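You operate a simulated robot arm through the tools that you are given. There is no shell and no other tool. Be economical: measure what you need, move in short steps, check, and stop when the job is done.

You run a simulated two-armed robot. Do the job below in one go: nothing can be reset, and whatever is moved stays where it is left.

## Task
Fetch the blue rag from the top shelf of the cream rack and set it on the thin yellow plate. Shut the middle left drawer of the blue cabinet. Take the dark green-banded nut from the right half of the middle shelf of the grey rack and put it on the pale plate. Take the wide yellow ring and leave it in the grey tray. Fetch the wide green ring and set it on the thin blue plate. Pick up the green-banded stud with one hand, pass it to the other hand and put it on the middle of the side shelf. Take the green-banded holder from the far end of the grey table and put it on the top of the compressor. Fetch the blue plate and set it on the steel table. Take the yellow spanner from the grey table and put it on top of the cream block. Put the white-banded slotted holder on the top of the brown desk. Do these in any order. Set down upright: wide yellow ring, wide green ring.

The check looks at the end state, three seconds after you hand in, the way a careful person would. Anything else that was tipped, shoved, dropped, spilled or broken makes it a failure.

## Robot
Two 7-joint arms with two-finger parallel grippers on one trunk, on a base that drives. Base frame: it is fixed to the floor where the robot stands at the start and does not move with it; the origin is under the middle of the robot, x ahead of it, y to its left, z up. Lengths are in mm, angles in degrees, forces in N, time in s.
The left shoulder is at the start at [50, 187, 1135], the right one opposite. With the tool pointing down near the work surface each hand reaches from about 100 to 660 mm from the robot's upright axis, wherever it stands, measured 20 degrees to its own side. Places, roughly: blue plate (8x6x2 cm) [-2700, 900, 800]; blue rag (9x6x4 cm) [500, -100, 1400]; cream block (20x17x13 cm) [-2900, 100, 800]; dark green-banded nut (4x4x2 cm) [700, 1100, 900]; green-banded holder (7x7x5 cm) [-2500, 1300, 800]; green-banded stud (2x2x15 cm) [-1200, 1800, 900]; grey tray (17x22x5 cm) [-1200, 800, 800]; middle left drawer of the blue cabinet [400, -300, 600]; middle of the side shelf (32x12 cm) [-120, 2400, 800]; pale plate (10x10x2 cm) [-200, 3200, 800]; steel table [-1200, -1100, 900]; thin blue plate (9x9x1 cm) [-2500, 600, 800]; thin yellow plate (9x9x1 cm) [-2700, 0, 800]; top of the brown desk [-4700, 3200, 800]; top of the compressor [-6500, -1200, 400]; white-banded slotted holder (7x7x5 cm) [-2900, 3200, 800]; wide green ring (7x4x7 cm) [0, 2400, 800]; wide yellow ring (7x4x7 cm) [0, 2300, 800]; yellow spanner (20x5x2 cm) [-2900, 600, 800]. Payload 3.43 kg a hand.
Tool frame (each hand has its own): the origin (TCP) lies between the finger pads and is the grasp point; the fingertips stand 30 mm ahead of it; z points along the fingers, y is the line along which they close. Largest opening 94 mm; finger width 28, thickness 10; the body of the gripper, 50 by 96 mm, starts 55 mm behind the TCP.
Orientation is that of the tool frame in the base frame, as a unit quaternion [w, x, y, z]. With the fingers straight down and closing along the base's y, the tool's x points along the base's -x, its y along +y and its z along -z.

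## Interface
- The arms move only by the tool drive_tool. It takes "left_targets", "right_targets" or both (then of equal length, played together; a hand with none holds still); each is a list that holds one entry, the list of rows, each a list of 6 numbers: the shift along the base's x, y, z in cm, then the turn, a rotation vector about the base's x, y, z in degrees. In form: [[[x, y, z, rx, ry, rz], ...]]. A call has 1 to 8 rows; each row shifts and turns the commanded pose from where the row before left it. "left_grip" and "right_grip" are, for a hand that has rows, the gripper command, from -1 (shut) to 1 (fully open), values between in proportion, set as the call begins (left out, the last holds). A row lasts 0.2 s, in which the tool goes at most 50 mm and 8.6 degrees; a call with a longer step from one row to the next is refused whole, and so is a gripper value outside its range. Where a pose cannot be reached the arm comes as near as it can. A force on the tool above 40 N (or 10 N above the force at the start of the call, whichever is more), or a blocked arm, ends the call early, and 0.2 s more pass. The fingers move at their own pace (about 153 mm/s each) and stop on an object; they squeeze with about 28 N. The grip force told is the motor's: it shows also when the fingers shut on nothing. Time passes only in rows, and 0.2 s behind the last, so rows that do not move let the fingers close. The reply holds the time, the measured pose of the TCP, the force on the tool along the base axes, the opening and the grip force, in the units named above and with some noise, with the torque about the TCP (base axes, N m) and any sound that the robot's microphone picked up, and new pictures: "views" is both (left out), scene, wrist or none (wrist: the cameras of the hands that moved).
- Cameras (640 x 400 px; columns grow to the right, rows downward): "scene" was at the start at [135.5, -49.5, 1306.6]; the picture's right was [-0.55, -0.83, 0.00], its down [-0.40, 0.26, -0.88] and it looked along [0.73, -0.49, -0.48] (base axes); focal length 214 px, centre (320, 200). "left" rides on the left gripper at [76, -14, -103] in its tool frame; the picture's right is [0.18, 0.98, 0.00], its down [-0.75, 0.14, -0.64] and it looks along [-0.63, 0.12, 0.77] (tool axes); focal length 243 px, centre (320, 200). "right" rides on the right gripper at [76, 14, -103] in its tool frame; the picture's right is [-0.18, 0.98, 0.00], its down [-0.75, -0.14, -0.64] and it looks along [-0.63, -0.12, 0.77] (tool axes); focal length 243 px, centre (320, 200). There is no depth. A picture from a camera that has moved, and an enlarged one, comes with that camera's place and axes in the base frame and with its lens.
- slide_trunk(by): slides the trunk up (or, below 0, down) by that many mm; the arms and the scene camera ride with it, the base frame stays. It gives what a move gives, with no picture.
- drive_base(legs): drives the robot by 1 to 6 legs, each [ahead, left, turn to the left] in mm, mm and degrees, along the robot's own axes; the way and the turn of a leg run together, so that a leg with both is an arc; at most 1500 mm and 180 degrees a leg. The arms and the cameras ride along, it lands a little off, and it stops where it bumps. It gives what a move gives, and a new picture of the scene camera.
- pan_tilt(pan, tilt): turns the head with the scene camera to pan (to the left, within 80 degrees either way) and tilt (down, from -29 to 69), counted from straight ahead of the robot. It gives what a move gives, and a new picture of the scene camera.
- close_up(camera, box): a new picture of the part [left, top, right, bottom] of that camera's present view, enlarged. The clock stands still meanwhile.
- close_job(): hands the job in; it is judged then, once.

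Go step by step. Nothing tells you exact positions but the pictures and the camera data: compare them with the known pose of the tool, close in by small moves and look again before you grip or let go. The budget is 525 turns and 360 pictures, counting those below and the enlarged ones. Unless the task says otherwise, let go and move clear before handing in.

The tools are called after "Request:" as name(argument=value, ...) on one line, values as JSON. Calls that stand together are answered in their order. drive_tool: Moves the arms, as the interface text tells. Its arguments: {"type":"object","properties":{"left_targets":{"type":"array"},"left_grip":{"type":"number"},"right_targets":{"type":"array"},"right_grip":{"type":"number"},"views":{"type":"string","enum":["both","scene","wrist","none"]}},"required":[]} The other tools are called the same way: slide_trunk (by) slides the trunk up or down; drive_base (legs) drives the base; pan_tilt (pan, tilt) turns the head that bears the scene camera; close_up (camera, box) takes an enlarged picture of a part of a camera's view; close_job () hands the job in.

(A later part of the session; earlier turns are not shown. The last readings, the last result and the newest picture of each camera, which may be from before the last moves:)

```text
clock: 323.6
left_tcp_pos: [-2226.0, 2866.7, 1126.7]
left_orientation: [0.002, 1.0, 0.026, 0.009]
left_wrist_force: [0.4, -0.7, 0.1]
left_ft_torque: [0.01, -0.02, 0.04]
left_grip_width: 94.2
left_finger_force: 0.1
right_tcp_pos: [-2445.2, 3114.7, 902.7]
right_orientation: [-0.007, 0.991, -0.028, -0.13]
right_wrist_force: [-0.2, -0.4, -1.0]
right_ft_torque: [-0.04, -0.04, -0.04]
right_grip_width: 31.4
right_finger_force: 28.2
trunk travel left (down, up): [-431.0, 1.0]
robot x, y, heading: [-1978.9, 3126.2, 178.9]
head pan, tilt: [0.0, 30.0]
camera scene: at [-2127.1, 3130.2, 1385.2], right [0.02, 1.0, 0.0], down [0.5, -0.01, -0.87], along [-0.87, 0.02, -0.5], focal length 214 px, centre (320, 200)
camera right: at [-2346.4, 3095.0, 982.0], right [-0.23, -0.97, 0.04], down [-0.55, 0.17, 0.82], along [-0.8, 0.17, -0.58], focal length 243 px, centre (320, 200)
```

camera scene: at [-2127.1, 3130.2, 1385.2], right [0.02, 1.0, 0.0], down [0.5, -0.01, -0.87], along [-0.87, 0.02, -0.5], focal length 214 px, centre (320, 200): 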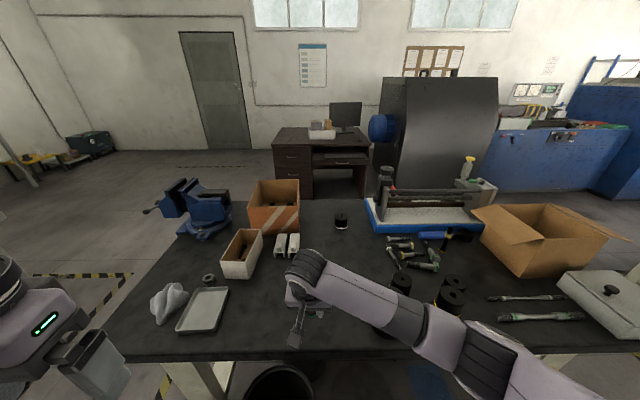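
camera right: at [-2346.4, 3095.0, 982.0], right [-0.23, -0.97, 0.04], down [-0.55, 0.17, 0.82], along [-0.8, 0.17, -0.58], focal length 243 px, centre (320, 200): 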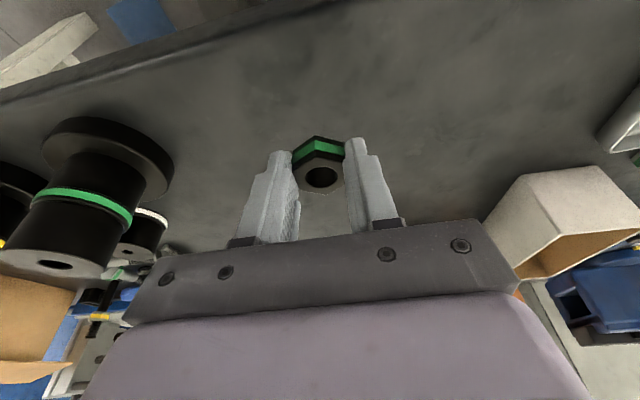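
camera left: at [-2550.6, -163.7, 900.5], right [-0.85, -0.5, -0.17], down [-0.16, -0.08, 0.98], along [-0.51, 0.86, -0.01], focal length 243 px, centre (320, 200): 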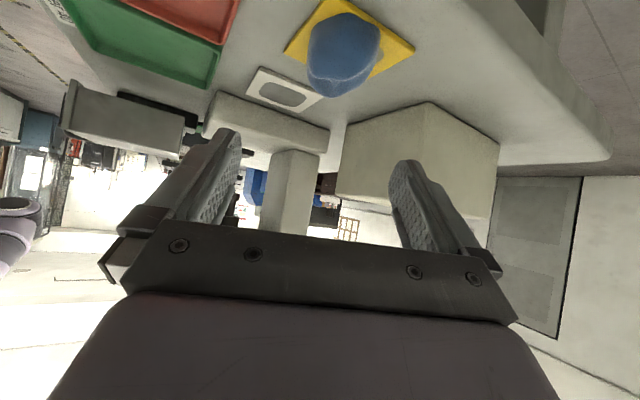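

Lower the nut gently until contact.

Request:
drive_tool(right_targets=[[[0, 0, -2, 0, 0, 0], [0, 0, -1.5, 0, 0, 0], [0, 0, -0.8, 0, 0, 0], [0, 0, -0.5, 0, 0, 0], [0, 0, -0.4, 0, 0, 0], [0, 0, -0.4, 0, 0, 0]]], views="wrist")

```text
clock: 325.0
left_tcp_pos: [-2226.2, 2866.7, 1127.2]
left_orientation: [0.002, 1.0, 0.026, 0.009]
left_wrist_force: [-0.4, 0.3, -0.4]
left_ft_torque: [-0.03, 0.05, 0.02]
left_grip_width: 93.9
left_finger_force: 0.1
right_tcp_pos: [-2442.6, 3113.4, 846.5]
right_orientation: [-0.005, 0.991, -0.028, -0.13]
right_wrist_force: [-0.8, 0.1, -0.6]
right_ft_torque: [-0.01, -0.03, -0.03]
right_grip_width: 31.4
right_finger_force: 28.5
trunk travel left (down, up): [-431.0, 1.0]
robot x, y, heading: [-1979.4, 3126.5, 179.1]
head pan, tilt: [0.0, 30.0]
camera right: at [-2344.3, 3094.9, 924.8], right [-0.23, -0.97, 0.04], down [-0.55, 0.17, 0.82], along [-0.8, 0.17, -0.58], focal length 243 px, centre (320, 200)
```

right: 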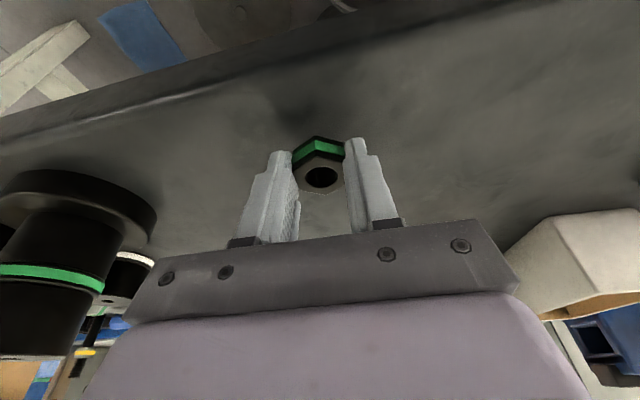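

Request:
drive_tool(right_targets=[[[0, -0.5, -0.8, 0, 0, 0], [0, 0, -0.6, 0, 0, 0], [0, 0, -0.4, 0, 0, 0], [0, 0, -0.4, 0, 0, 0], [0, 0, -0.4, 0, 0, 0], [0, 0, -0.4, 0, 0, 0], [0, 0, -0.4, 0, 0, 0]]], views="wrist")

```text
clock: 325.9
left_tcp_pos: [-2226.3, 2866.1, 1127.0]
left_orientation: [0.001, 1.0, 0.025, 0.008]
left_wrist_force: [-0.7, -0.7, -0.2]
left_ft_torque: [0.03, -0.03, 0.0]
left_grip_width: 94.1
left_finger_force: 0.0
right_tcp_pos: [-2446.3, 3107.3, 832.3]
right_orientation: [-0.004, 0.99, -0.028, -0.137]
right_wrist_force: [5.1, 3.2, 16.5]
right_ft_torque: [0.39, -0.31, -0.08]
right_grip_width: 31.5
right_finger_force: 27.9
trunk travel left (down, up): [-431.0, 1.0]
robot x, y, heading: [-1979.9, 3126.0, 178.9]
head pan, tilt: [0.0, 30.0]
stopped in row 4 (right hand): the force on the tool passed its limit at 44 N (the readings are from after the stop); the commanded pose is now the measured one
camera right: at [-2345.3, 3088.6, 911.0], right [-0.23, -0.97, 0.05], down [-0.54, 0.17, 0.82], along [-0.81, 0.16, -0.57], focal length 243 px, centre (320, 200)
```

right: 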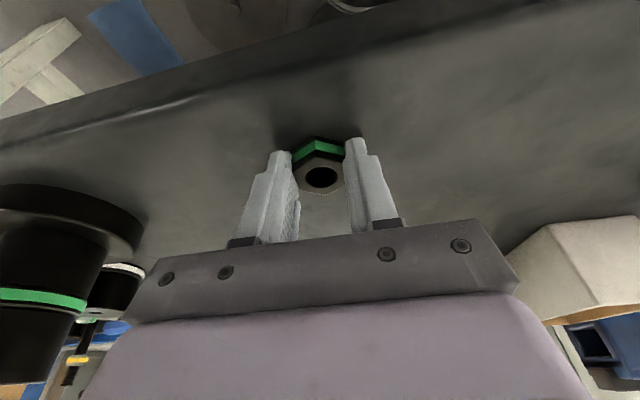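

On the table (z≈797). Release and lift the right hand away.

Request:
drive_tool(right_targets=[[[0, 0, 0.2, 0, 0, 0], [0, 0, 0, 0, 0, 0], [0, 0, 2, 0, 0, 0], [0, 0, 3, 0, 0, 0], [0, 0, 4, 0, 0, 0], [2, 1, 3, 0, 0, 0], [4, 2, 0, 0, 0, 0], [4, 2, 0, 0, 0, 0]]], right_grip=0.3, views="both")

```text
clock: 327.7
left_tcp_pos: [-2226.1, 2864.5, 1126.9]
left_orientation: [0.001, 1.0, 0.025, 0.008]
left_wrist_force: [0.2, 0.3, 0.7]
left_ft_torque: [0.06, 0.03, -0.02]
left_grip_width: 94.0
left_finger_force: 0.0
right_tcp_pos: [-2344.4, 3161.2, 952.3]
right_orientation: [-0.005, 0.991, -0.027, -0.134]
right_wrist_force: [0.6, 0.0, -0.1]
right_ft_torque: [-0.04, 0.01, -0.01]
right_grip_width: 60.9
right_finger_force: 0.0
trunk travel left (down, up): [-431.0, 1.0]
robot x, y, heading: [-1981.3, 3127.7, 178.8]
head pan, tilt: [0.0, 30.0]
camera scene: at [-2126.5, 3130.7, 1385.3], right [0.02, 1.0, 0.0], down [0.5, -0.01, -0.87], along [-0.87, 0.02, -0.5], focal length 214 px, centre (320, 200)
camera right: at [-2244.4, 3142.0, 1030.0], right [-0.23, -0.97, 0.05], down [-0.55, 0.17, 0.82], along [-0.81, 0.16, -0.57], focal length 243 px, centre (320, 200)
```

scene: 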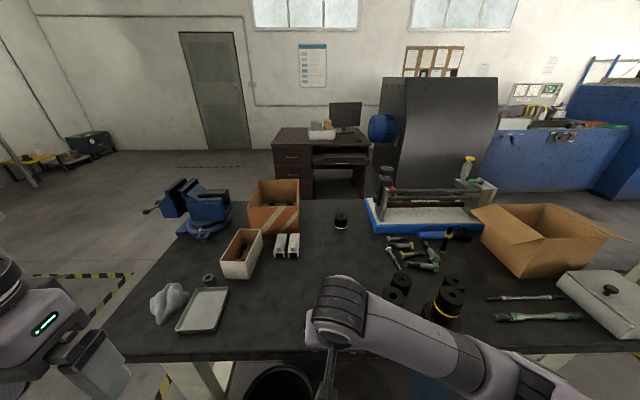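
right: 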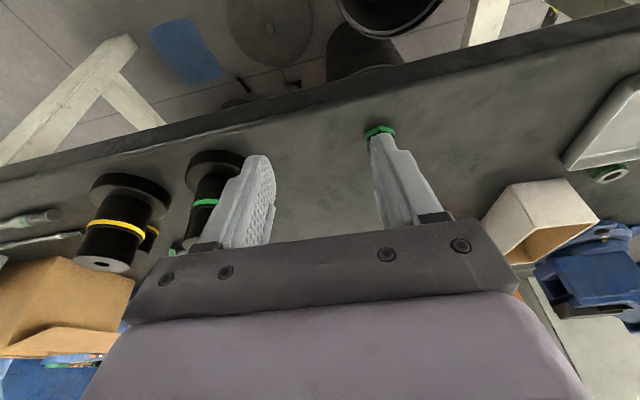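

Nut is on the table. Move the right hand aside and bring the left hand above the nut.

Request:
drive_tool(right_targets=[[[2, 3, 2, 0, 0, 0], [3, 3, 2, 0, 0, 0], [3, 3, 2, 0, 0, 0], [0, 3, 2, 0, 0, 0], [0, 3, 0, 0, 0, 0], [0, 0, 0, 0, 0, 0], [0, 0, 0, 0, 0, 0], [0, 0, 0, 0, 0, 0]]], left_targets=[[[-1, 2, -2, 0, 0, 0], [-2, 3, -2.5, 0, 0, 0], [-3, 3, -2.5, 0, 0, 0], [-3, 3, -2.5, 0, 0, 0], [-3, 3, -2.5, 0, 0, 0], [-3, 3, -2.5, 0, 0, 0], [-3, 3, -2.5, 0, 0, 0], [-3, 3, -2, 0, 0, 0]]], left_grip=0.4, views="both")

```text
clock: 329.5
left_tcp_pos: [-2434.2, 3097.5, 937.1]
left_orientation: [0.002, 1.0, 0.026, 0.008]
left_wrist_force: [-0.8, -0.3, 0.2]
left_ft_torque: [0.01, -0.01, 0.02]
left_grip_width: 66.0
left_finger_force: 0.0
right_tcp_pos: [-2279.9, 3304.0, 1034.9]
right_orientation: [-0.005, 0.99, -0.028, -0.135]
right_wrist_force: [-0.6, -0.3, 0.1]
right_ft_torque: [0.02, -0.03, -0.04]
right_grip_width: 61.1
right_finger_force: 0.0
right hand out of reach, approached as far as the arm can: row 4, 5
trunk travel left (down, up): [-431.0, 1.0]
robot x, y, heading: [-1979.8, 3125.8, 179.0]
head pan, tilt: [0.0, 30.0]
camera scene: at [-2127.3, 3131.1, 1385.2], right [0.02, 1.0, 0.0], down [0.5, -0.01, -0.87], along [-0.87, 0.02, -0.5], focal length 214 px, centre (320, 200)
camera right: at [-2181.7, 3285.7, 1112.6], right [-0.23, -0.97, 0.05], down [-0.55, 0.17, 0.82], along [-0.8, 0.17, -0.57], focal length 243 px, centre (320, 200)
camera left: at [-2360.0, 3116.9, 1041.5], right [0.23, -0.97, 0.01], down [-0.76, -0.18, 0.63], along [-0.61, -0.15, -0.78], focal length 243 px, centre (320, 200)
```

scene: 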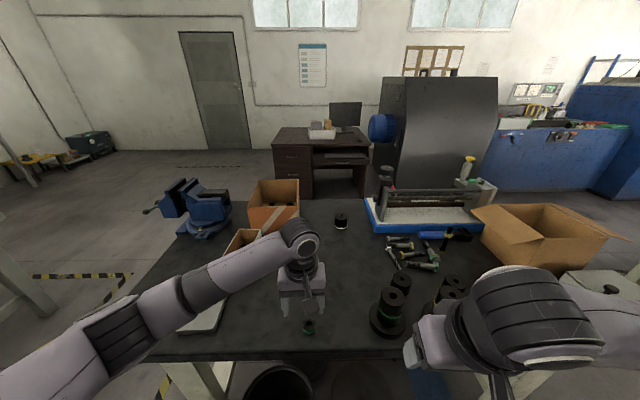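
right: 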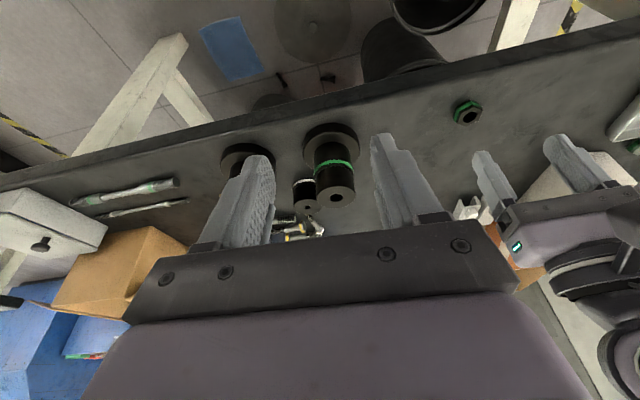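
left: 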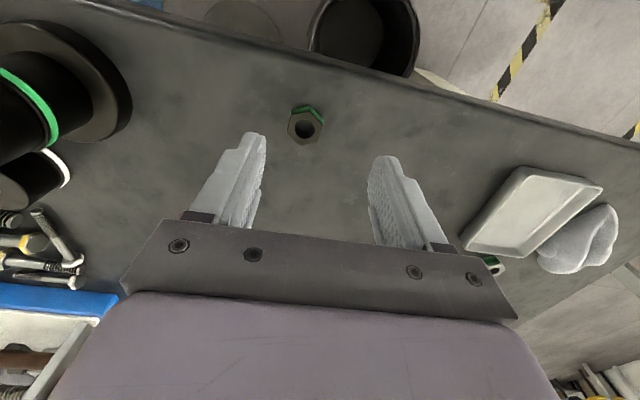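

Nut at (-2449, 3108). Descend with the left hand.

Request:
drive_tool(left_targets=[[[-1.4, 1.1, -2, 0, 0, 0], [0, 0, -3, 0, 0, 0], [0, 0, -2.5, 0, 0, 0], [0, 0, -2, 0, 0, 0], [0, 0, -0.7, 0, 0, 0], [0, 0, 0, 0, 0, 0]]], views="wrist")

```text
clock: 330.9
left_tcp_pos: [-2450.9, 3107.3, 832.4]
left_orientation: [0.001, 1.0, 0.026, 0.009]
left_wrist_force: [0.7, 0.4, 0.7]
left_ft_torque: [0.03, 0.03, 0.0]
left_grip_width: 65.9
left_finger_force: 0.1
right_tcp_pos: [-2281.4, 3304.5, 1034.2]
right_orientation: [-0.005, 0.99, -0.027, -0.135]
right_wrist_force: [0.3, -0.5, 0.7]
right_ft_torque: [-0.01, 0.01, 0.01]
right_grip_width: 60.8
right_finger_force: 0.0
trunk travel left (down, up): [-431.0, 1.0]
robot x, y, heading: [-1980.0, 3125.4, 178.9]
head pan, tilt: [0.0, 30.0]
camera left: at [-2376.7, 3126.0, 939.1], right [0.24, -0.97, 0.01], down [-0.76, -0.18, 0.63], along [-0.61, -0.15, -0.78], focal length 243 px, centre (320, 200)
```

left: 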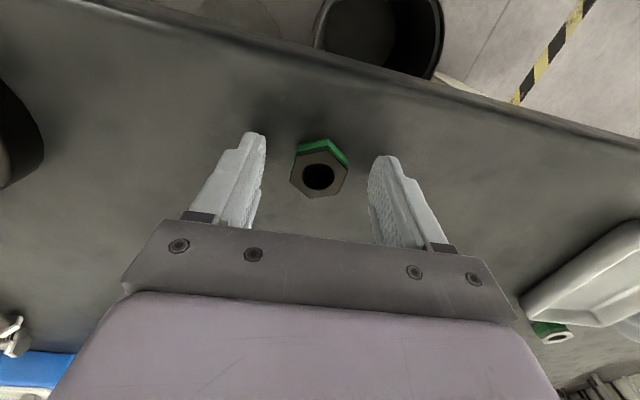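

Request:
drive_tool(left_targets=[[[0, 0, 0, 0, 0, 0], [0, 0, 0, 0, 0, 0], [0, 0, 0, 0, 0, 0]]], left_grip=-1, views="none")

Request:
drive_tool(left_targets=[[[0, 0, 2, 0, 0, 0], [0, 0, 3, 0, 0, 0], [0, 0, 4, 0, 0, 0], [0, 0, 4, 0, 0, 0], [3, -2, 3, 0, 0, 0], [4, -2, 2, 0, 0, 0], [4, -2, 2, 0, 0, 0], [3, -2, 2, 0, 0, 0]]], views="wrist")

```text
clock: 331.7
left_tcp_pos: [-2451.1, 3107.1, 834.4]
left_orientation: [0.002, 1.0, 0.026, 0.009]
left_wrist_force: [0.3, 0.0, -0.2]
left_ft_torque: [-0.02, -0.02, -0.04]
left_grip_width: 31.2
left_finger_force: 28.3
right_tcp_pos: [-2281.8, 3304.7, 1033.4]
right_orientation: [-0.005, 0.991, -0.028, -0.134]
right_wrist_force: [-0.2, 0.1, 0.0]
right_ft_torque: [0.0, -0.01, 0.0]
right_grip_width: 61.2
right_finger_force: 0.1
trunk travel left (down, up): [-431.0, 1.0]
robot x, y, heading: [-1978.0, 3125.0, 179.0]
head pan, tilt: [0.0, 30.0]
```

```text
clock: 333.5
left_tcp_pos: [-2309.7, 3027.4, 1054.6]
left_orientation: [0.003, 1.0, 0.027, 0.009]
left_wrist_force: [0.7, -0.6, -1.8]
left_ft_torque: [-0.01, 0.05, -0.03]
left_grip_width: 31.1
left_finger_force: 27.7
right_tcp_pos: [-2280.5, 3302.7, 1033.8]
right_orientation: [-0.004, 0.991, -0.028, -0.134]
right_wrist_force: [-1.0, 0.4, -1.0]
right_ft_torque: [-0.01, -0.04, -0.03]
right_grip_width: 61.2
right_finger_force: 0.0
trunk travel left (down, up): [-431.0, 1.0]
robot x, y, heading: [-1976.9, 3127.3, 178.9]
head pan, tilt: [0.0, 30.0]
camera left: at [-2235.3, 3046.9, 1159.9], right [0.24, -0.97, 0.01], down [-0.76, -0.18, 0.63], along [-0.61, -0.15, -0.78], focal length 243 px, centre (320, 200)
```

left: 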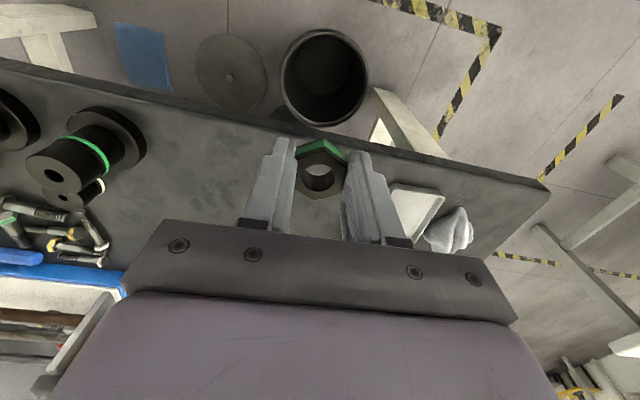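

Nut is now in the left hand. Back out, turn around and line the left arm up with the disc.

Request:
drive_base(legs=[[-520, 0, 0], [0, 0, -90], [0, 0, -89]])

Request:
pan_tilt(pan=0, tilt=25)

```text
clock: 343.9
left_tcp_pos: [-1140.7, 3263.5, 1054.7]
left_orientation: [-0.009, -0.099, 0.995, 0.0]
left_wrist_force: [0.3, -0.6, -1.1]
left_ft_torque: [0.01, 0.0, 0.01]
left_grip_width: 31.3
left_finger_force: 27.5
right_tcp_pos: [-1130.8, 2987.0, 1033.3]
right_orientation: [0.134, -0.045, 0.99, 0.005]
right_wrist_force: [1.0, -0.3, 0.3]
right_ft_torque: [0.01, 0.02, -0.01]
right_grip_width: 61.0
right_finger_force: 0.1
trunk travel left (down, up): [-431.0, 1.0]
robot x, y, heading: [-1455.1, 3118.6, 7.3]
head pan, tilt: [0.0, 30.0]
camera scene: at [-1305.1, 3137.2, 1385.2], right [0.13, -0.99, 0.0], down [-0.5, -0.06, -0.87], along [0.86, 0.11, -0.5], focal length 214 px, centre (320, 200)
```

scene: 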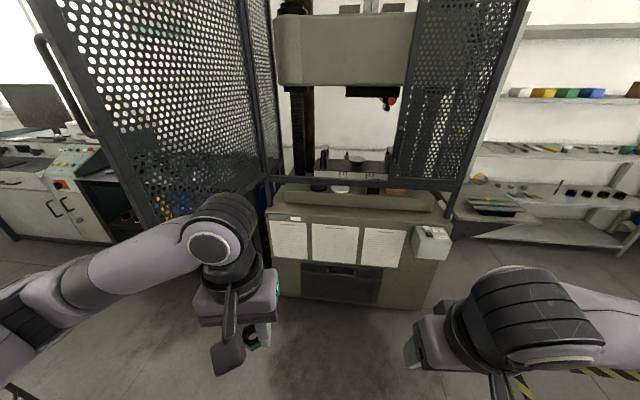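

```text
clock: 344.6
left_tcp_pos: [-1140.8, 3263.8, 1054.2]
left_orientation: [-0.009, -0.098, 0.995, 0.0]
left_wrist_force: [0.0, -0.7, -0.2]
left_ft_torque: [-0.01, 0.01, -0.02]
left_grip_width: 31.0
left_finger_force: 27.6
right_tcp_pos: [-1129.8, 2986.5, 1033.8]
right_orientation: [0.135, -0.044, 0.99, 0.006]
right_wrist_force: [-0.7, -0.2, 0.0]
right_ft_torque: [0.01, 0.0, 0.01]
right_grip_width: 61.2
right_finger_force: 0.0
trunk travel left (down, up): [-431.0, 1.0]
robot x, y, heading: [-1453.3, 3116.6, 7.2]
head pan, tilt: [0.0, 25.0]
camera scene: at [-1303.4, 3137.5, 1393.1], right [0.13, -0.99, 0.0], down [-0.42, -0.05, -0.91], along [0.9, 0.11, -0.42], focal length 214 px, centre (320, 200)
```

scene: 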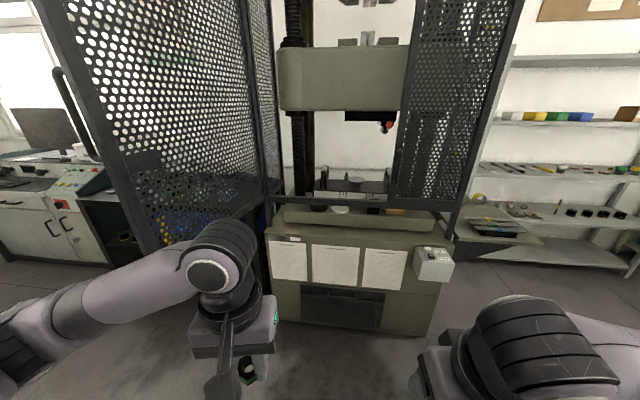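

Request:
drive_base(legs=[[0, -140, -7], [420, 0, 0]])

```text
clock: 348.6
left_tcp_pos: [-694.5, 3090.2, 1054.9]
left_orientation: [-0.009, -0.041, 0.999, 0.001]
left_wrist_force: [-0.1, -0.9, -0.1]
left_ft_torque: [0.02, 0.01, 0.0]
left_grip_width: 31.2
left_finger_force: 28.5
right_tcp_pos: [-717.9, 2815.4, 1032.8]
right_orientation: [0.135, 0.013, 0.991, -0.002]
right_wrist_force: [0.1, 0.2, -0.1]
right_ft_torque: [-0.01, 0.01, 0.02]
right_grip_width: 61.3
right_finger_force: 0.0
trunk travel left (down, up): [-431.0, 1.0]
robot x, y, heading: [-1025.1, 2983.2, 0.5]
head pan, tilt: [0.0, 25.0]
camera scene: at [-872.0, 2985.6, 1393.1], right [0.01, -1.0, 0.0], down [-0.42, 0.0, -0.91], along [0.91, 0.01, -0.42], focal length 214 px, centre (320, 200)
```

scene: 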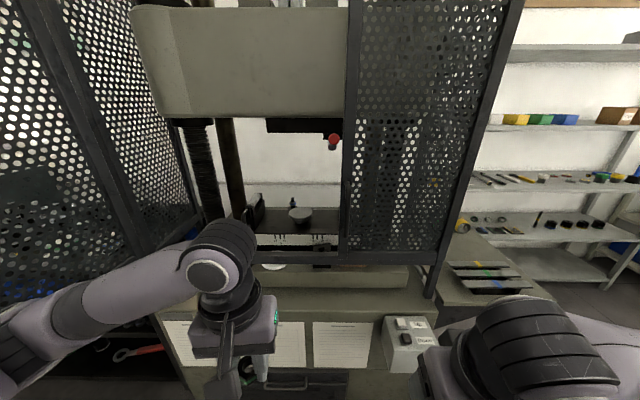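

Request:
drive_base(legs=[[235, 0, -0.5]])

Request:
drive_tool(left_targets=[[[0, 2.5, -0.8, 0, 0, 0], [0, 2.5, -0.8, 0, 0, 0], [2, 2, -0.8, 0, 0, 0], [3, 0, -0.8, 0, 0, 0]]], views="both")

```text
clock: 350.4
left_tcp_pos: [-457.9, 3088.5, 1054.6]
left_orientation: [-0.009, -0.036, 0.999, 0.002]
left_wrist_force: [-0.1, -0.5, -1.0]
left_ft_torque: [-0.02, 0.04, 0.01]
left_grip_width: 31.3
left_finger_force: 28.3
right_tcp_pos: [-482.2, 2811.9, 1035.0]
right_orientation: [0.134, 0.018, 0.991, -0.003]
right_wrist_force: [0.0, 0.2, 0.1]
right_ft_torque: [-0.03, -0.02, 0.02]
right_grip_width: 61.1
right_finger_force: 0.1
trunk travel left (down, up): [-431.0, 1.0]
robot x, y, heading: [-787.3, 2985.9, 0.1]
head pan, tilt: [0.0, 25.0]
camera scene: at [-635.1, 2985.0, 1393.1], right [0.0, -1.0, 0.0], down [-0.42, 0.0, -0.91], along [0.91, 0.0, -0.42], focal length 214 px, centre (320, 200)
```

scene: 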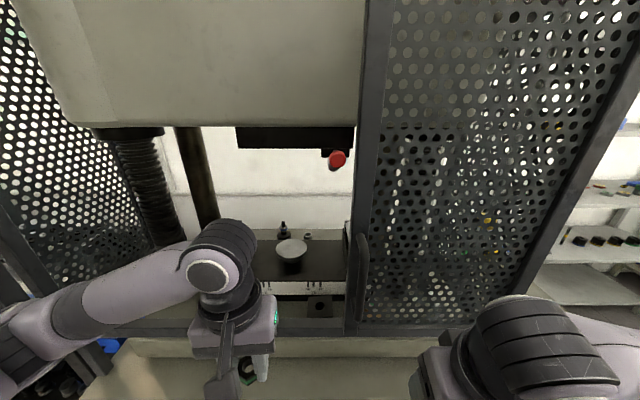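

```text
clock: 351.4
left_tcp_pos: [-406.3, 3157.6, 1023.1]
left_orientation: [-0.009, -0.035, 0.999, 0.003]
left_wrist_force: [-0.2, -0.4, -1.5]
left_ft_torque: [0.0, -0.02, 0.04]
left_grip_width: 30.9
left_finger_force: 27.8
right_tcp_pos: [-481.6, 2812.6, 1033.6]
right_orientation: [0.135, 0.019, 0.991, -0.003]
right_wrist_force: [0.2, 0.8, -0.2]
right_ft_torque: [0.0, 0.0, -0.01]
right_grip_width: 61.0
right_finger_force: 0.0
trunk travel left (down, up): [-431.0, 1.0]
robot x, y, heading: [-787.9, 2982.5, 0.0]
head pan, tilt: [0.0, 25.0]
camera scene: at [-635.4, 2984.7, 1393.1], right [0.0, -1.0, 0.0], down [-0.42, 0.0, -0.91], along [0.91, 0.0, -0.42], focal length 214 px, centre (320, 200)
camera left: at [-480.3, 3137.6, 1127.7], right [-0.25, 0.97, 0.01], down [0.75, 0.19, 0.63], along [0.61, 0.16, -0.78], focal length 243 px, centre (320, 200)
```

scene: 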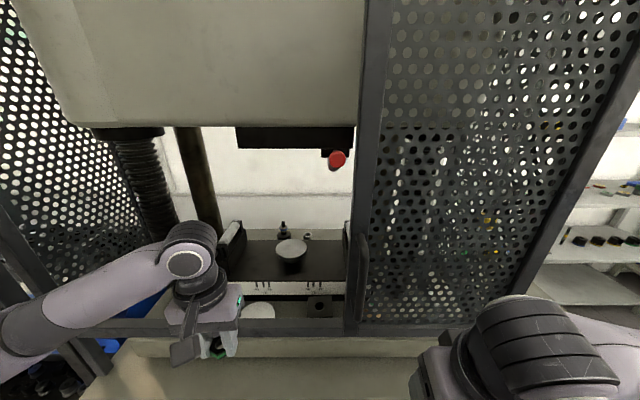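
left: 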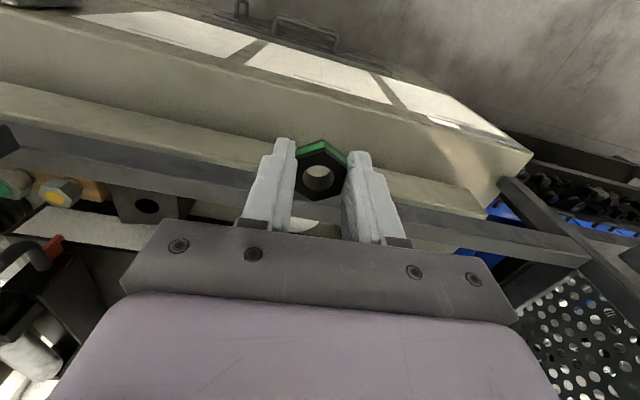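

Disc ≈(-207, 3167). Move in over the bar.

Request:
drive_tool(left_targets=[[[4, 0.3, 0.3, 0, 0, 0], [4, 0.3, 0.3, 0, 0, 0], [4, 0.2, 0, 0, 0, 0], [4, 0, 0, 0, 0, 0], [2, 0, 0, 0, 0, 0]]], views="both")

```text
clock: 352.6
left_tcp_pos: [-226.9, 3163.5, 1028.9]
left_orientation: [-0.008, -0.035, 0.999, 0.002]
left_wrist_force: [-0.4, 0.4, -1.1]
left_ft_torque: [-0.01, -0.01, 0.01]
left_grip_width: 31.4
left_finger_force: 27.8
right_tcp_pos: [-484.3, 2814.0, 1033.5]
right_orientation: [0.135, 0.019, 0.991, -0.003]
right_wrist_force: [-0.5, -0.3, 0.1]
right_ft_torque: [0.02, 0.0, 0.01]
right_grip_width: 60.8
right_finger_force: 0.0
trunk travel left (down, up): [-431.0, 1.0]
robot x, y, heading: [-785.5, 2983.4, -0.1]
head pan, tilt: [0.0, 25.0]
camera scene: at [-635.7, 2984.9, 1393.1], right [0.0, -1.0, 0.0], down [-0.42, 0.0, -0.91], along [0.91, 0.0, -0.42], focal length 214 px, centre (320, 200)
camera left: at [-299.7, 3144.8, 1133.8], right [-0.25, 0.97, 0.01], down [0.75, 0.19, 0.63], along [0.61, 0.16, -0.78], focal length 243 px, centre (320, 200)
```

scene: 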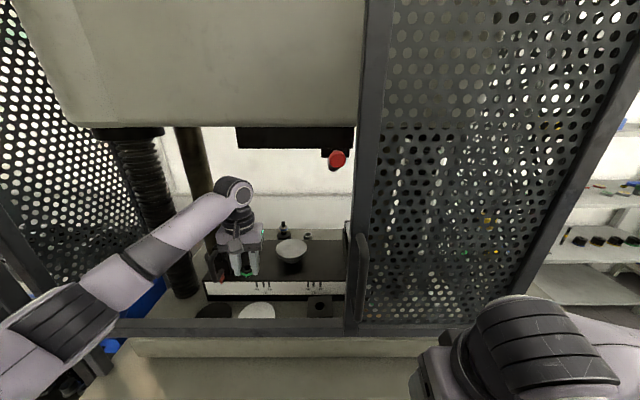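
left: 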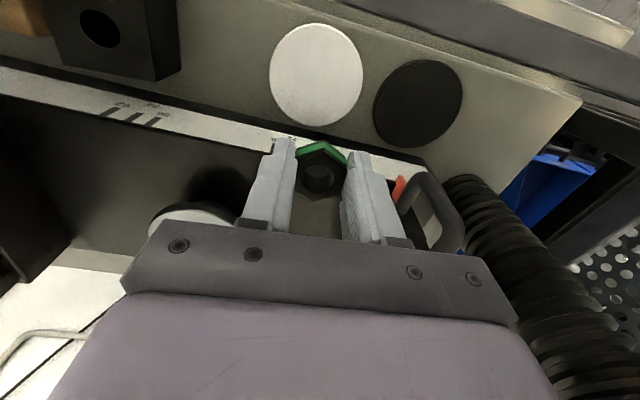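

Disc centre ≈(-239, 3157). Keep ~10 mm toward the far side for clearance from the bar, and lower.

Request:
drive_tool(left_targets=[[[-0.2, -0.5, -3, 0, 0, 0], [0, 0, -3, 0, 0, 0], [0, 0, -3, 0, 0, 0], [0, 0, -2, 0, 0, 0]]], views="both")

```text
clock: 353.6
left_tcp_pos: [-228.9, 3161.6, 918.6]
left_orientation: [-0.008, -0.036, 0.999, 0.001]
left_wrist_force: [-0.4, 0.5, -1.2]
left_ft_torque: [-0.02, 0.05, -0.01]
left_grip_width: 31.3
left_finger_force: 28.0
right_tcp_pos: [-482.5, 2812.9, 1033.4]
right_orientation: [0.134, 0.018, 0.991, -0.004]
right_wrist_force: [-1.3, 0.4, 0.6]
right_ft_torque: [0.04, -0.02, 0.02]
right_grip_width: 61.0
right_finger_force: 0.1
trunk travel left (down, up): [-431.0, 1.0]
robot x, y, heading: [-785.0, 2985.1, 0.3]
head pan, tilt: [0.0, 25.0]
camera scene: at [-635.6, 2985.0, 1393.2], right [0.0, -1.0, 0.0], down [-0.42, 0.0, -0.91], along [0.91, 0.0, -0.42], focal length 214 px, centre (320, 200)
camera left: at [-301.5, 3141.5, 1023.4], right [-0.25, 0.97, 0.01], down [0.75, 0.19, 0.63], along [0.61, 0.16, -0.78], focal length 243 px, centre (320, 200)
```

scene: 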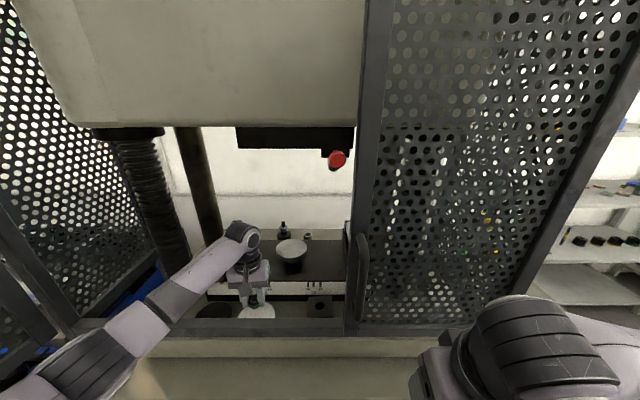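
left: 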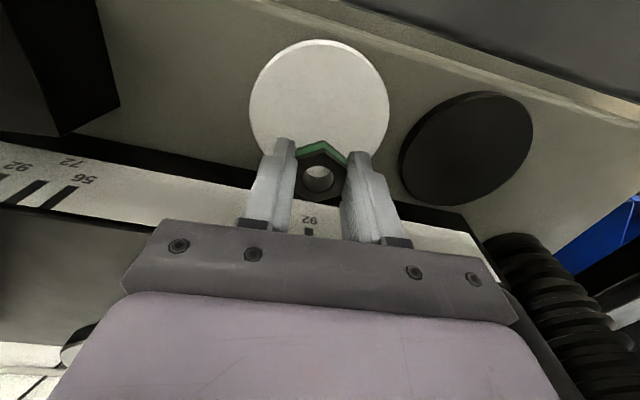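

Request:
drive_tool(left_targets=[[[-0.6, -0.4, -2, 0, 0, 0], [0, 0, -1.3, 0, 0, 0], [0, 0, -0.6, 0, 0, 0], [0, 0, -0.4, 0, 0, 0], [0, 0, -0.4, 0, 0, 0]]], views="wrist")

```text
clock: 354.7
left_tcp_pos: [-233.0, 3156.3, 882.8]
left_orientation: [-0.001, -0.035, 0.999, 0.001]
left_wrist_force: [-5.3, 1.5, 17.2]
left_ft_torque: [0.23, 0.18, 0.04]
left_grip_width: 31.1
left_finger_force: 27.6
right_tcp_pos: [-483.8, 2813.0, 1034.8]
right_orientation: [0.136, 0.018, 0.991, -0.003]
right_wrist_force: [-0.3, -0.1, -0.6]
right_ft_torque: [0.02, 0.0, 0.04]
right_grip_width: 61.1
right_finger_force: 0.0
trunk travel left (down, up): [-431.0, 1.0]
robot x, y, heading: [-787.5, 2985.8, 0.0]
head pan, tilt: [0.0, 25.0]
stopped in row 5 (left hand): the force on the tool passed its limit at 43 N (the readings are from after the stop); the commanded pose is now the measured one
camera left: at [-307.8, 3137.4, 986.0], right [-0.25, 0.97, 0.0], down [0.74, 0.19, 0.64], along [0.62, 0.16, -0.77], focal length 243 px, centre (320, 200)
```

left: 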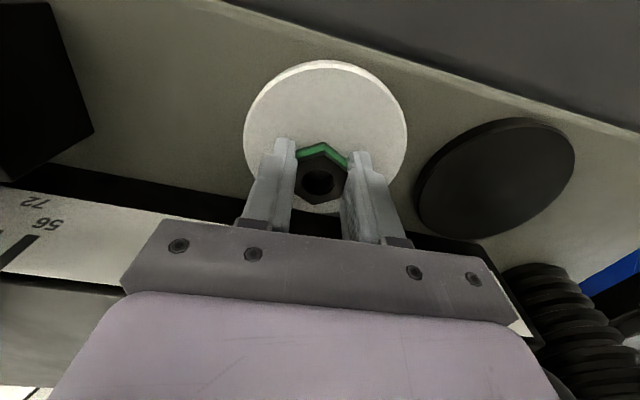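

Contact; nut sits on the disc. Release and lift straight up, then withdraw over the bar.

Request:
drive_tool(left_targets=[[[0, 0, 0.2, 0, 0, 0], [0, 0, 0, 0, 0, 0], [0, 0, 1.5, 0, 0, 0], [0, 0, 3, 0, 0, 0], [0, 0, 4, 0, 0, 0], [0, 0, 4, 0, 0, 0], [0, 0, 3, 0, 0, 0]]], left_grip=0.2, views="wrist")

Request:
drive_tool(left_targets=[[[-4, 0, 0, 0, 0, 0], [-4, 0, 0, 0, 0, 0], [-4, 0, 0, 0, 0, 0], [-4, 0, 0, 0, 0, 0], [-4, -2, 0, 0, 0, 0], [-3, -2, 0, 0, 0, 0]]], views="scene")

```text
clock: 356.3
left_tcp_pos: [-235.5, 3153.2, 1034.2]
left_orientation: [-0.003, -0.035, 0.999, 0.002]
left_wrist_force: [-0.6, 0.7, 1.1]
left_ft_torque: [0.03, 0.02, 0.0]
left_grip_width: 56.6
left_finger_force: 0.1
right_tcp_pos: [-483.4, 2812.2, 1033.1]
right_orientation: [0.136, 0.019, 0.991, -0.003]
right_wrist_force: [-0.1, 0.0, 0.8]
right_ft_torque: [-0.04, -0.01, -0.01]
right_grip_width: 61.3
right_finger_force: 0.0
trunk travel left (down, up): [-431.0, 1.0]
robot x, y, heading: [-787.8, 2986.5, -0.0]
head pan, tilt: [0.0, 25.0]
camera left: at [-309.4, 3134.4, 1138.7], right [-0.25, 0.97, 0.0], down [0.75, 0.19, 0.64], along [0.62, 0.16, -0.77], focal length 243 px, centre (320, 200)
```

left: 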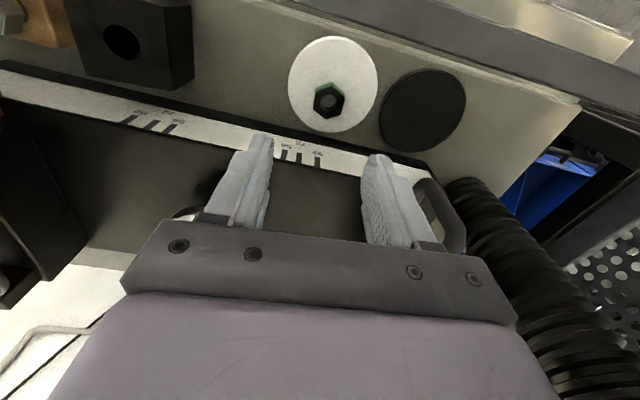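

```text
clock: 357.7
left_tcp_pos: [-463.8, 3116.9, 1037.1]
left_orientation: [-0.003, -0.036, 0.999, 0.0]
left_wrist_force: [0.3, 0.1, -1.1]
left_ft_torque: [0.04, 0.01, 0.01]
left_grip_width: 56.3
left_finger_force: 0.1
right_tcp_pos: [-483.6, 2813.1, 1034.3]
right_orientation: [0.135, 0.017, 0.991, -0.003]
right_wrist_force: [0.0, 0.4, -0.3]
right_ft_torque: [-0.01, -0.03, 0.02]
right_grip_width: 60.9
right_finger_force: 0.0
trunk travel left (down, up): [-431.0, 1.0]
robot x, y, heading: [-786.8, 2987.6, -0.2]
head pan, tilt: [0.0, 25.0]
camera scene: at [-636.1, 2984.8, 1393.2], right [0.0, -1.0, 0.0], down [-0.42, 0.0, -0.91], along [0.91, 0.0, -0.42], focal length 214 px, centre (320, 200)
```

scene: 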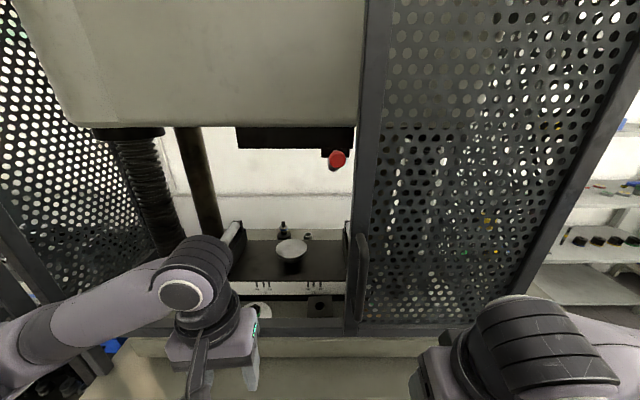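

Nut delivered. Next the stud on the dark table's north part: back out and turn to face south.

Request:
drive_base(legs=[[-430, 0, 0], [0, 0, -90]])

Request:
pan_tilt(pan=0, tilt=25)

Request:
close_up(camera="scene", box=[220, 160, 460, 310])

```text
clock: 364.1
left_tcp_pos: [-1076.3, 2662.2, 1037.0]
left_orientation: [-0.002, 0.678, 0.735, 0.003]
left_wrist_force: [-0.8, 0.5, 0.0]
left_ft_torque: [0.01, -0.02, -0.04]
left_grip_width: 56.3
left_finger_force: 0.1
right_tcp_pos: [-1380.2, 2679.5, 1033.4]
right_orientation: [0.093, 0.71, 0.691, -0.097]
right_wrist_force: [0.2, 0.6, 0.4]
right_ft_torque: [-0.01, 0.0, 0.02]
right_grip_width: 61.2
right_finger_force: 0.1
trunk travel left (down, up): [-431.0, 1.0]
robot x, y, heading: [-1210.3, 2985.7, -89.7]
head pan, tilt: [0.0, 25.0]
camera scene: at [-1208.5, 2835.9, 1393.2], right [-1.0, -0.01, 0.0], down [0.0, 0.42, -0.91], along [0.01, -0.91, -0.42], focal length 214 px, centre (320, 200)
```

scene: 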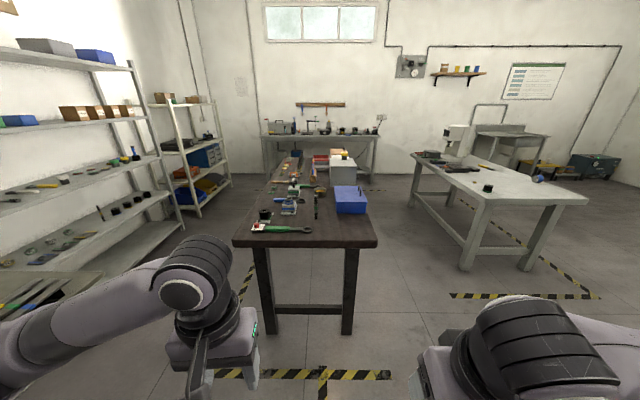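

```text
clock: 364.7
left_tcp_pos: [-1074.7, 2660.7, 1037.2]
left_orientation: [-0.002, 0.679, 0.735, 0.002]
left_wrist_force: [-0.7, 0.1, -0.2]
left_ft_torque: [0.02, 0.01, 0.0]
left_grip_width: 56.5
left_finger_force: 0.1
right_tcp_pos: [-1379.3, 2678.6, 1034.0]
right_orientation: [0.094, 0.71, 0.691, -0.097]
right_wrist_force: [-0.3, 0.0, 0.3]
right_ft_torque: [-0.04, -0.02, -0.01]
right_grip_width: 61.3
right_finger_force: 0.1
trunk travel left (down, up): [-431.0, 1.0]
robot x, y, heading: [-1212.0, 2985.4, -89.5]
head pan, tilt: [0.0, 25.0]
camera scene: at [-1208.4, 2835.9, 1393.2], right [-1.0, -0.01, 0.0], down [0.0, 0.42, -0.91], along [0.01, -0.91, -0.42], focal length 214 px, centre (320, 200)
```

scene: 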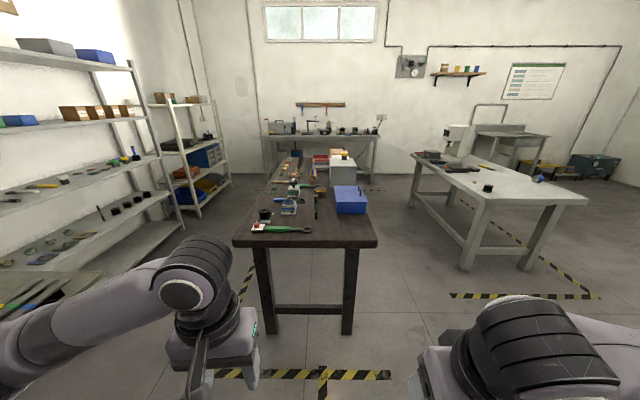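

```text
2.67 times, centred on (340, 235) of scene
camera zoom: at [-1208.4, 2835.9, 1393.2], right [-1.0, -0.01, 0.0], down [0.0, 0.42, -0.91], along [0.01, -0.91, -0.42], focal length 572 px, centre (267, 107)
```

zoom: 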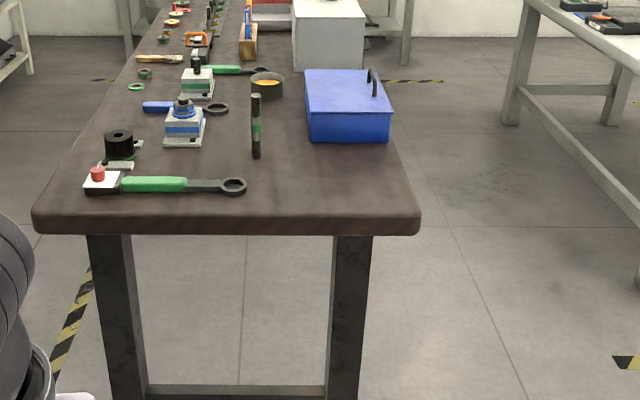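

Request:
close_up(camera="scene", box=[280, 185, 360, 235])

```text
8.00 times, centred on (320, 210) of scene
camera zoom: at [-1208.4, 2835.9, 1393.2], right [-1.0, -0.01, 0.0], down [0.0, 0.42, -0.91], along [0.01, -0.91, -0.42], focal length 1716 px, centre (320, 120)
```

zoom: 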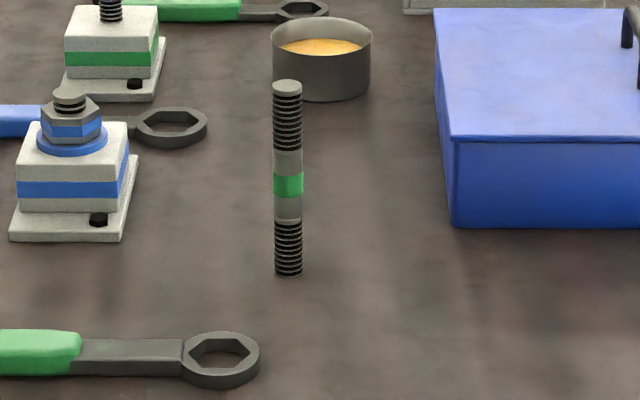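

The stud stands upright at ≈(-1172, 1737), table z≈761. Plan: left hand picks it pitched 50° at mid-height, passes it to the right hand gripping the top from above. Prepare hands: left pitched, right yawed 90°.

Request:
drive_tool(left_targets=[[[0, 0, 0, -8.3, 0, 0], [0, 0, 0, -8.3, 0, 0], [0, 0, 0, -8.3, 0, 0], [0, 0, 0, -8.3, 0, 0], [0, 0, 0, -8.4, 0, 0], [0, 0, 0, -8.4, 0, 0], [0, 0, 0, 0, 0, 4.5], [0, 0, 0, 0, 0, 0]]], right_targets=[[[-1, 0, 1, 7.5, 0, 0], [-1, 0, 1, 8, 0, 0], [-1, 0, 1, 0, 0, 8], [-1, 0, 1, 0, 0, 8], [-1, 0, 1, 0, 0, 8], [0, 0, 1, 0, 0, 8], [0, 0, 1, 0, 0, 8], [0, 0, 1, 0, 0, 8]]], left_grip=0.2, right_grip=0.2, views="none")

Request:
drive_tool(right_targets=[[[0, 0, 0, 0, 0, 8], [0, 0, 0, 0, 0, 8], [0, 0, 0, 0, 0, 8], [0, 0, 0, 0, 0, 8], [0, 0, 0, 0, 0, 8], [0, 0, 0, 0, 0, 0]]], views="none")

Request:
drive_base(legs=[[500, -60, 0]])

```text
clock: 366.5
left_tcp_pos: [-1097.8, 2633.8, 1031.7]
left_orientation: [0.297, 0.588, 0.691, -0.297]
left_wrist_force: [-0.6, -0.2, -0.7]
left_ft_torque: [-0.01, -0.04, 0.02]
left_grip_width: 56.3
left_finger_force: 0.0
left hand out of reach, approached as far as the arm can: row 4, 5, 6
right_tcp_pos: [-1428.9, 2679.9, 1113.5]
right_orientation: [-0.001, 0.369, 0.929, -0.005]
right_wrist_force: [1.0, -0.4, -0.4]
right_ft_torque: [-0.02, 0.01, 0.02]
right_grip_width: 56.3
right_finger_force: 0.1
trunk travel left (down, up): [-431.0, 1.0]
robot x, y, heading: [-1210.0, 2989.1, -89.6]
head pan, tilt: [0.0, 25.0]
```

```text
clock: 367.9
left_tcp_pos: [-1097.7, 2634.0, 1032.2]
left_orientation: [0.296, 0.589, 0.691, -0.297]
left_wrist_force: [-0.2, 0.5, 0.2]
left_ft_torque: [0.01, -0.01, 0.0]
left_grip_width: 56.6
left_finger_force: 0.1
right_tcp_pos: [-1429.8, 2678.5, 1114.2]
right_orientation: [0.0, 0.03, 1.0, -0.005]
right_wrist_force: [0.2, -0.5, 1.0]
right_ft_torque: [0.0, -0.02, -0.01]
right_grip_width: 56.5
right_finger_force: 0.1
trunk travel left (down, up): [-431.0, 1.0]
robot x, y, heading: [-1206.3, 2984.3, -89.4]
head pan, tilt: [0.0, 25.0]
```

```text
clock: 370.8
left_tcp_pos: [-1145.9, 2153.2, 1030.5]
left_orientation: [0.298, 0.585, 0.694, -0.295]
left_wrist_force: [-0.7, 0.5, 0.9]
left_ft_torque: [-0.02, -0.01, 0.01]
left_grip_width: 56.4
left_finger_force: 0.1
right_tcp_pos: [-1478.1, 2194.6, 1113.5]
right_orientation: [0.0, 0.025, 1.0, -0.005]
right_wrist_force: [0.8, -0.1, 0.6]
right_ft_torque: [0.01, 0.0, -0.04]
right_grip_width: 56.5
right_finger_force: 0.0
trunk travel left (down, up): [-431.0, 1.0]
robot x, y, heading: [-1263.9, 2503.4, -88.9]
head pan, tilt: [0.0, 25.0]
camera scene: at [-1258.5, 2353.7, 1393.1], right [-1.0, -0.02, 0.0], down [-0.01, 0.42, -0.91], along [0.02, -0.91, -0.42], focal length 214 px, centre (320, 200)
```

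scene: 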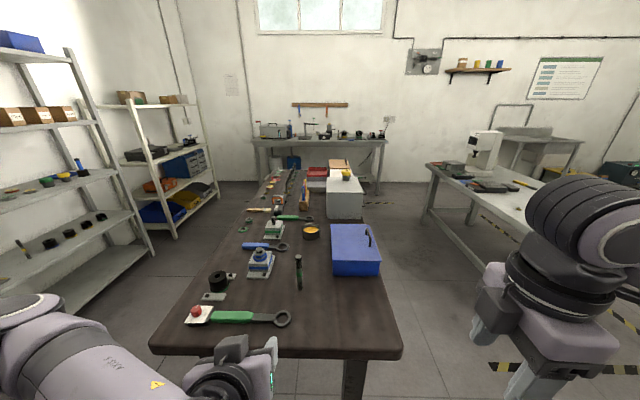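

Request:
close_up(camera="scene", box=[250, 235, 350, 300])

```text
6.15 times, centred on (300, 268) of scene
camera zoom: at [-1258.5, 2353.7, 1393.1], right [-1.0, -0.02, 0.0], down [-0.01, 0.42, -0.91], along [0.02, -0.91, -0.42], focal length 1320 px, centre (443, -215)
```

zoom: 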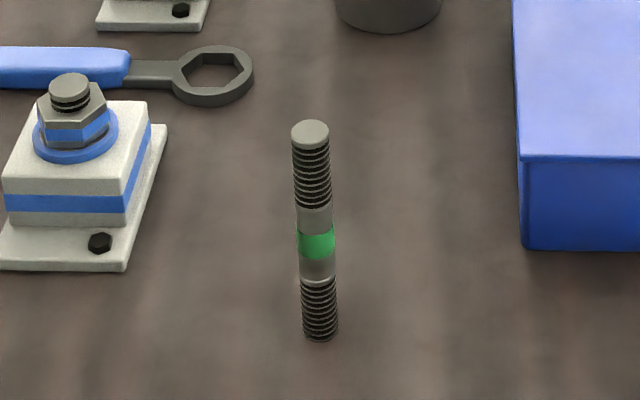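

Stud ≈(-1172, 1770). Drive 165 mm closer and lower the left hand to approach height.

Request:
drive_base(legs=[[165, 0, -1]])

Request:
drive_tool(left_targets=[[[-0.5, -2, -3, 0, 0, 0], [-0.5, -2, -3, 0, 0, 0], [-0.5, -2, -3, 0, 0, 0], [-0.5, -2, -2, 0, 0, 0], [0, 0, 0, 0, 0, 0]]], views="both")

```text
clock: 372.2
left_tcp_pos: [-1150.3, 1986.5, 1031.4]
left_orientation: [0.295, 0.592, 0.688, -0.299]
left_wrist_force: [0.0, -0.9, 0.3]
left_ft_torque: [-0.03, -0.01, 0.0]
left_grip_width: 56.5
left_finger_force: 0.1
right_tcp_pos: [-1482.3, 2034.8, 1114.2]
right_orientation: [0.0, 0.036, 0.999, -0.004]
right_wrist_force: [1.0, 0.0, -1.0]
right_ft_torque: [0.03, 0.02, 0.0]
right_grip_width: 56.3
right_finger_force: 0.1
trunk travel left (down, up): [-431.0, 1.0]
robot x, y, heading: [-1263.2, 2339.2, -89.7]
head pan, tilt: [0.0, 25.0]
camera scene: at [-1259.8, 2188.8, 1393.1], right [-1.0, 0.0, 0.0], down [0.0, 0.42, -0.91], along [0.0, -0.91, -0.42], focal length 214 px, centre (320, 200)
```

scene: 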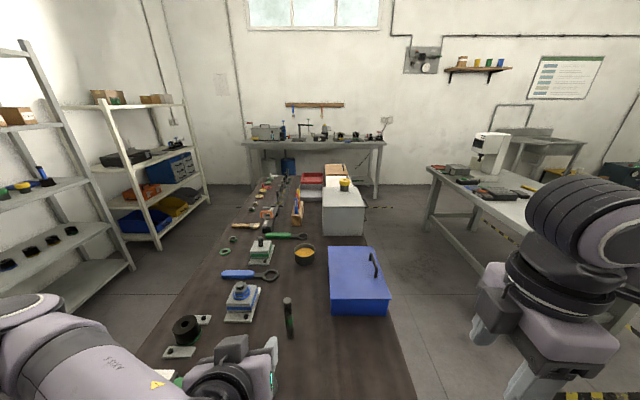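

```text
clock: 373.4
left_tcp_pos: [-1170.2, 1908.7, 919.3]
left_orientation: [0.296, 0.592, 0.688, -0.298]
left_wrist_force: [-1.2, 0.3, 0.2]
left_ft_torque: [0.02, -0.02, 0.04]
left_grip_width: 56.6
left_finger_force: 0.0
right_tcp_pos: [-1483.1, 2034.7, 1114.8]
right_orientation: [0.0, 0.035, 0.999, -0.004]
right_wrist_force: [0.1, -0.5, -0.3]
right_ft_torque: [-0.02, 0.02, -0.02]
right_grip_width: 56.5
right_finger_force: 0.1
trunk travel left (down, up): [-431.0, 1.0]
robot x, y, heading: [-1262.9, 2344.7, -90.0]
head pan, tilt: [0.0, 25.0]
camera scene: at [-1259.8, 2189.7, 1393.2], right [-1.0, 0.0, 0.0], down [0.0, 0.42, -0.91], along [0.0, -0.91, -0.42], focal length 214 px, centre (320, 200)
camera left: at [-1198.8, 2033.4, 929.6], right [0.95, 0.24, -0.2], down [0.2, 0.02, 0.98], along [0.24, -0.97, -0.02], focal length 243 px, centre (320, 200)
```

scene: 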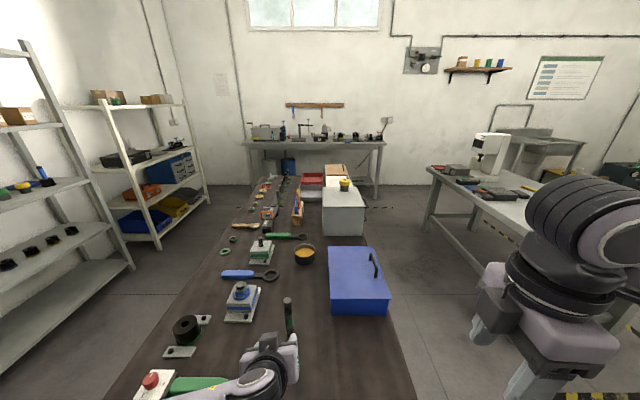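
left: 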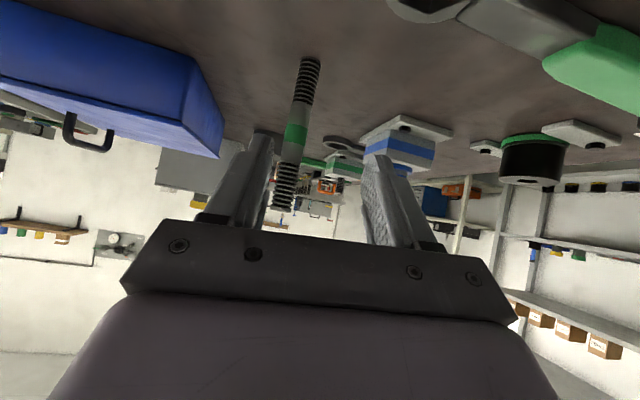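

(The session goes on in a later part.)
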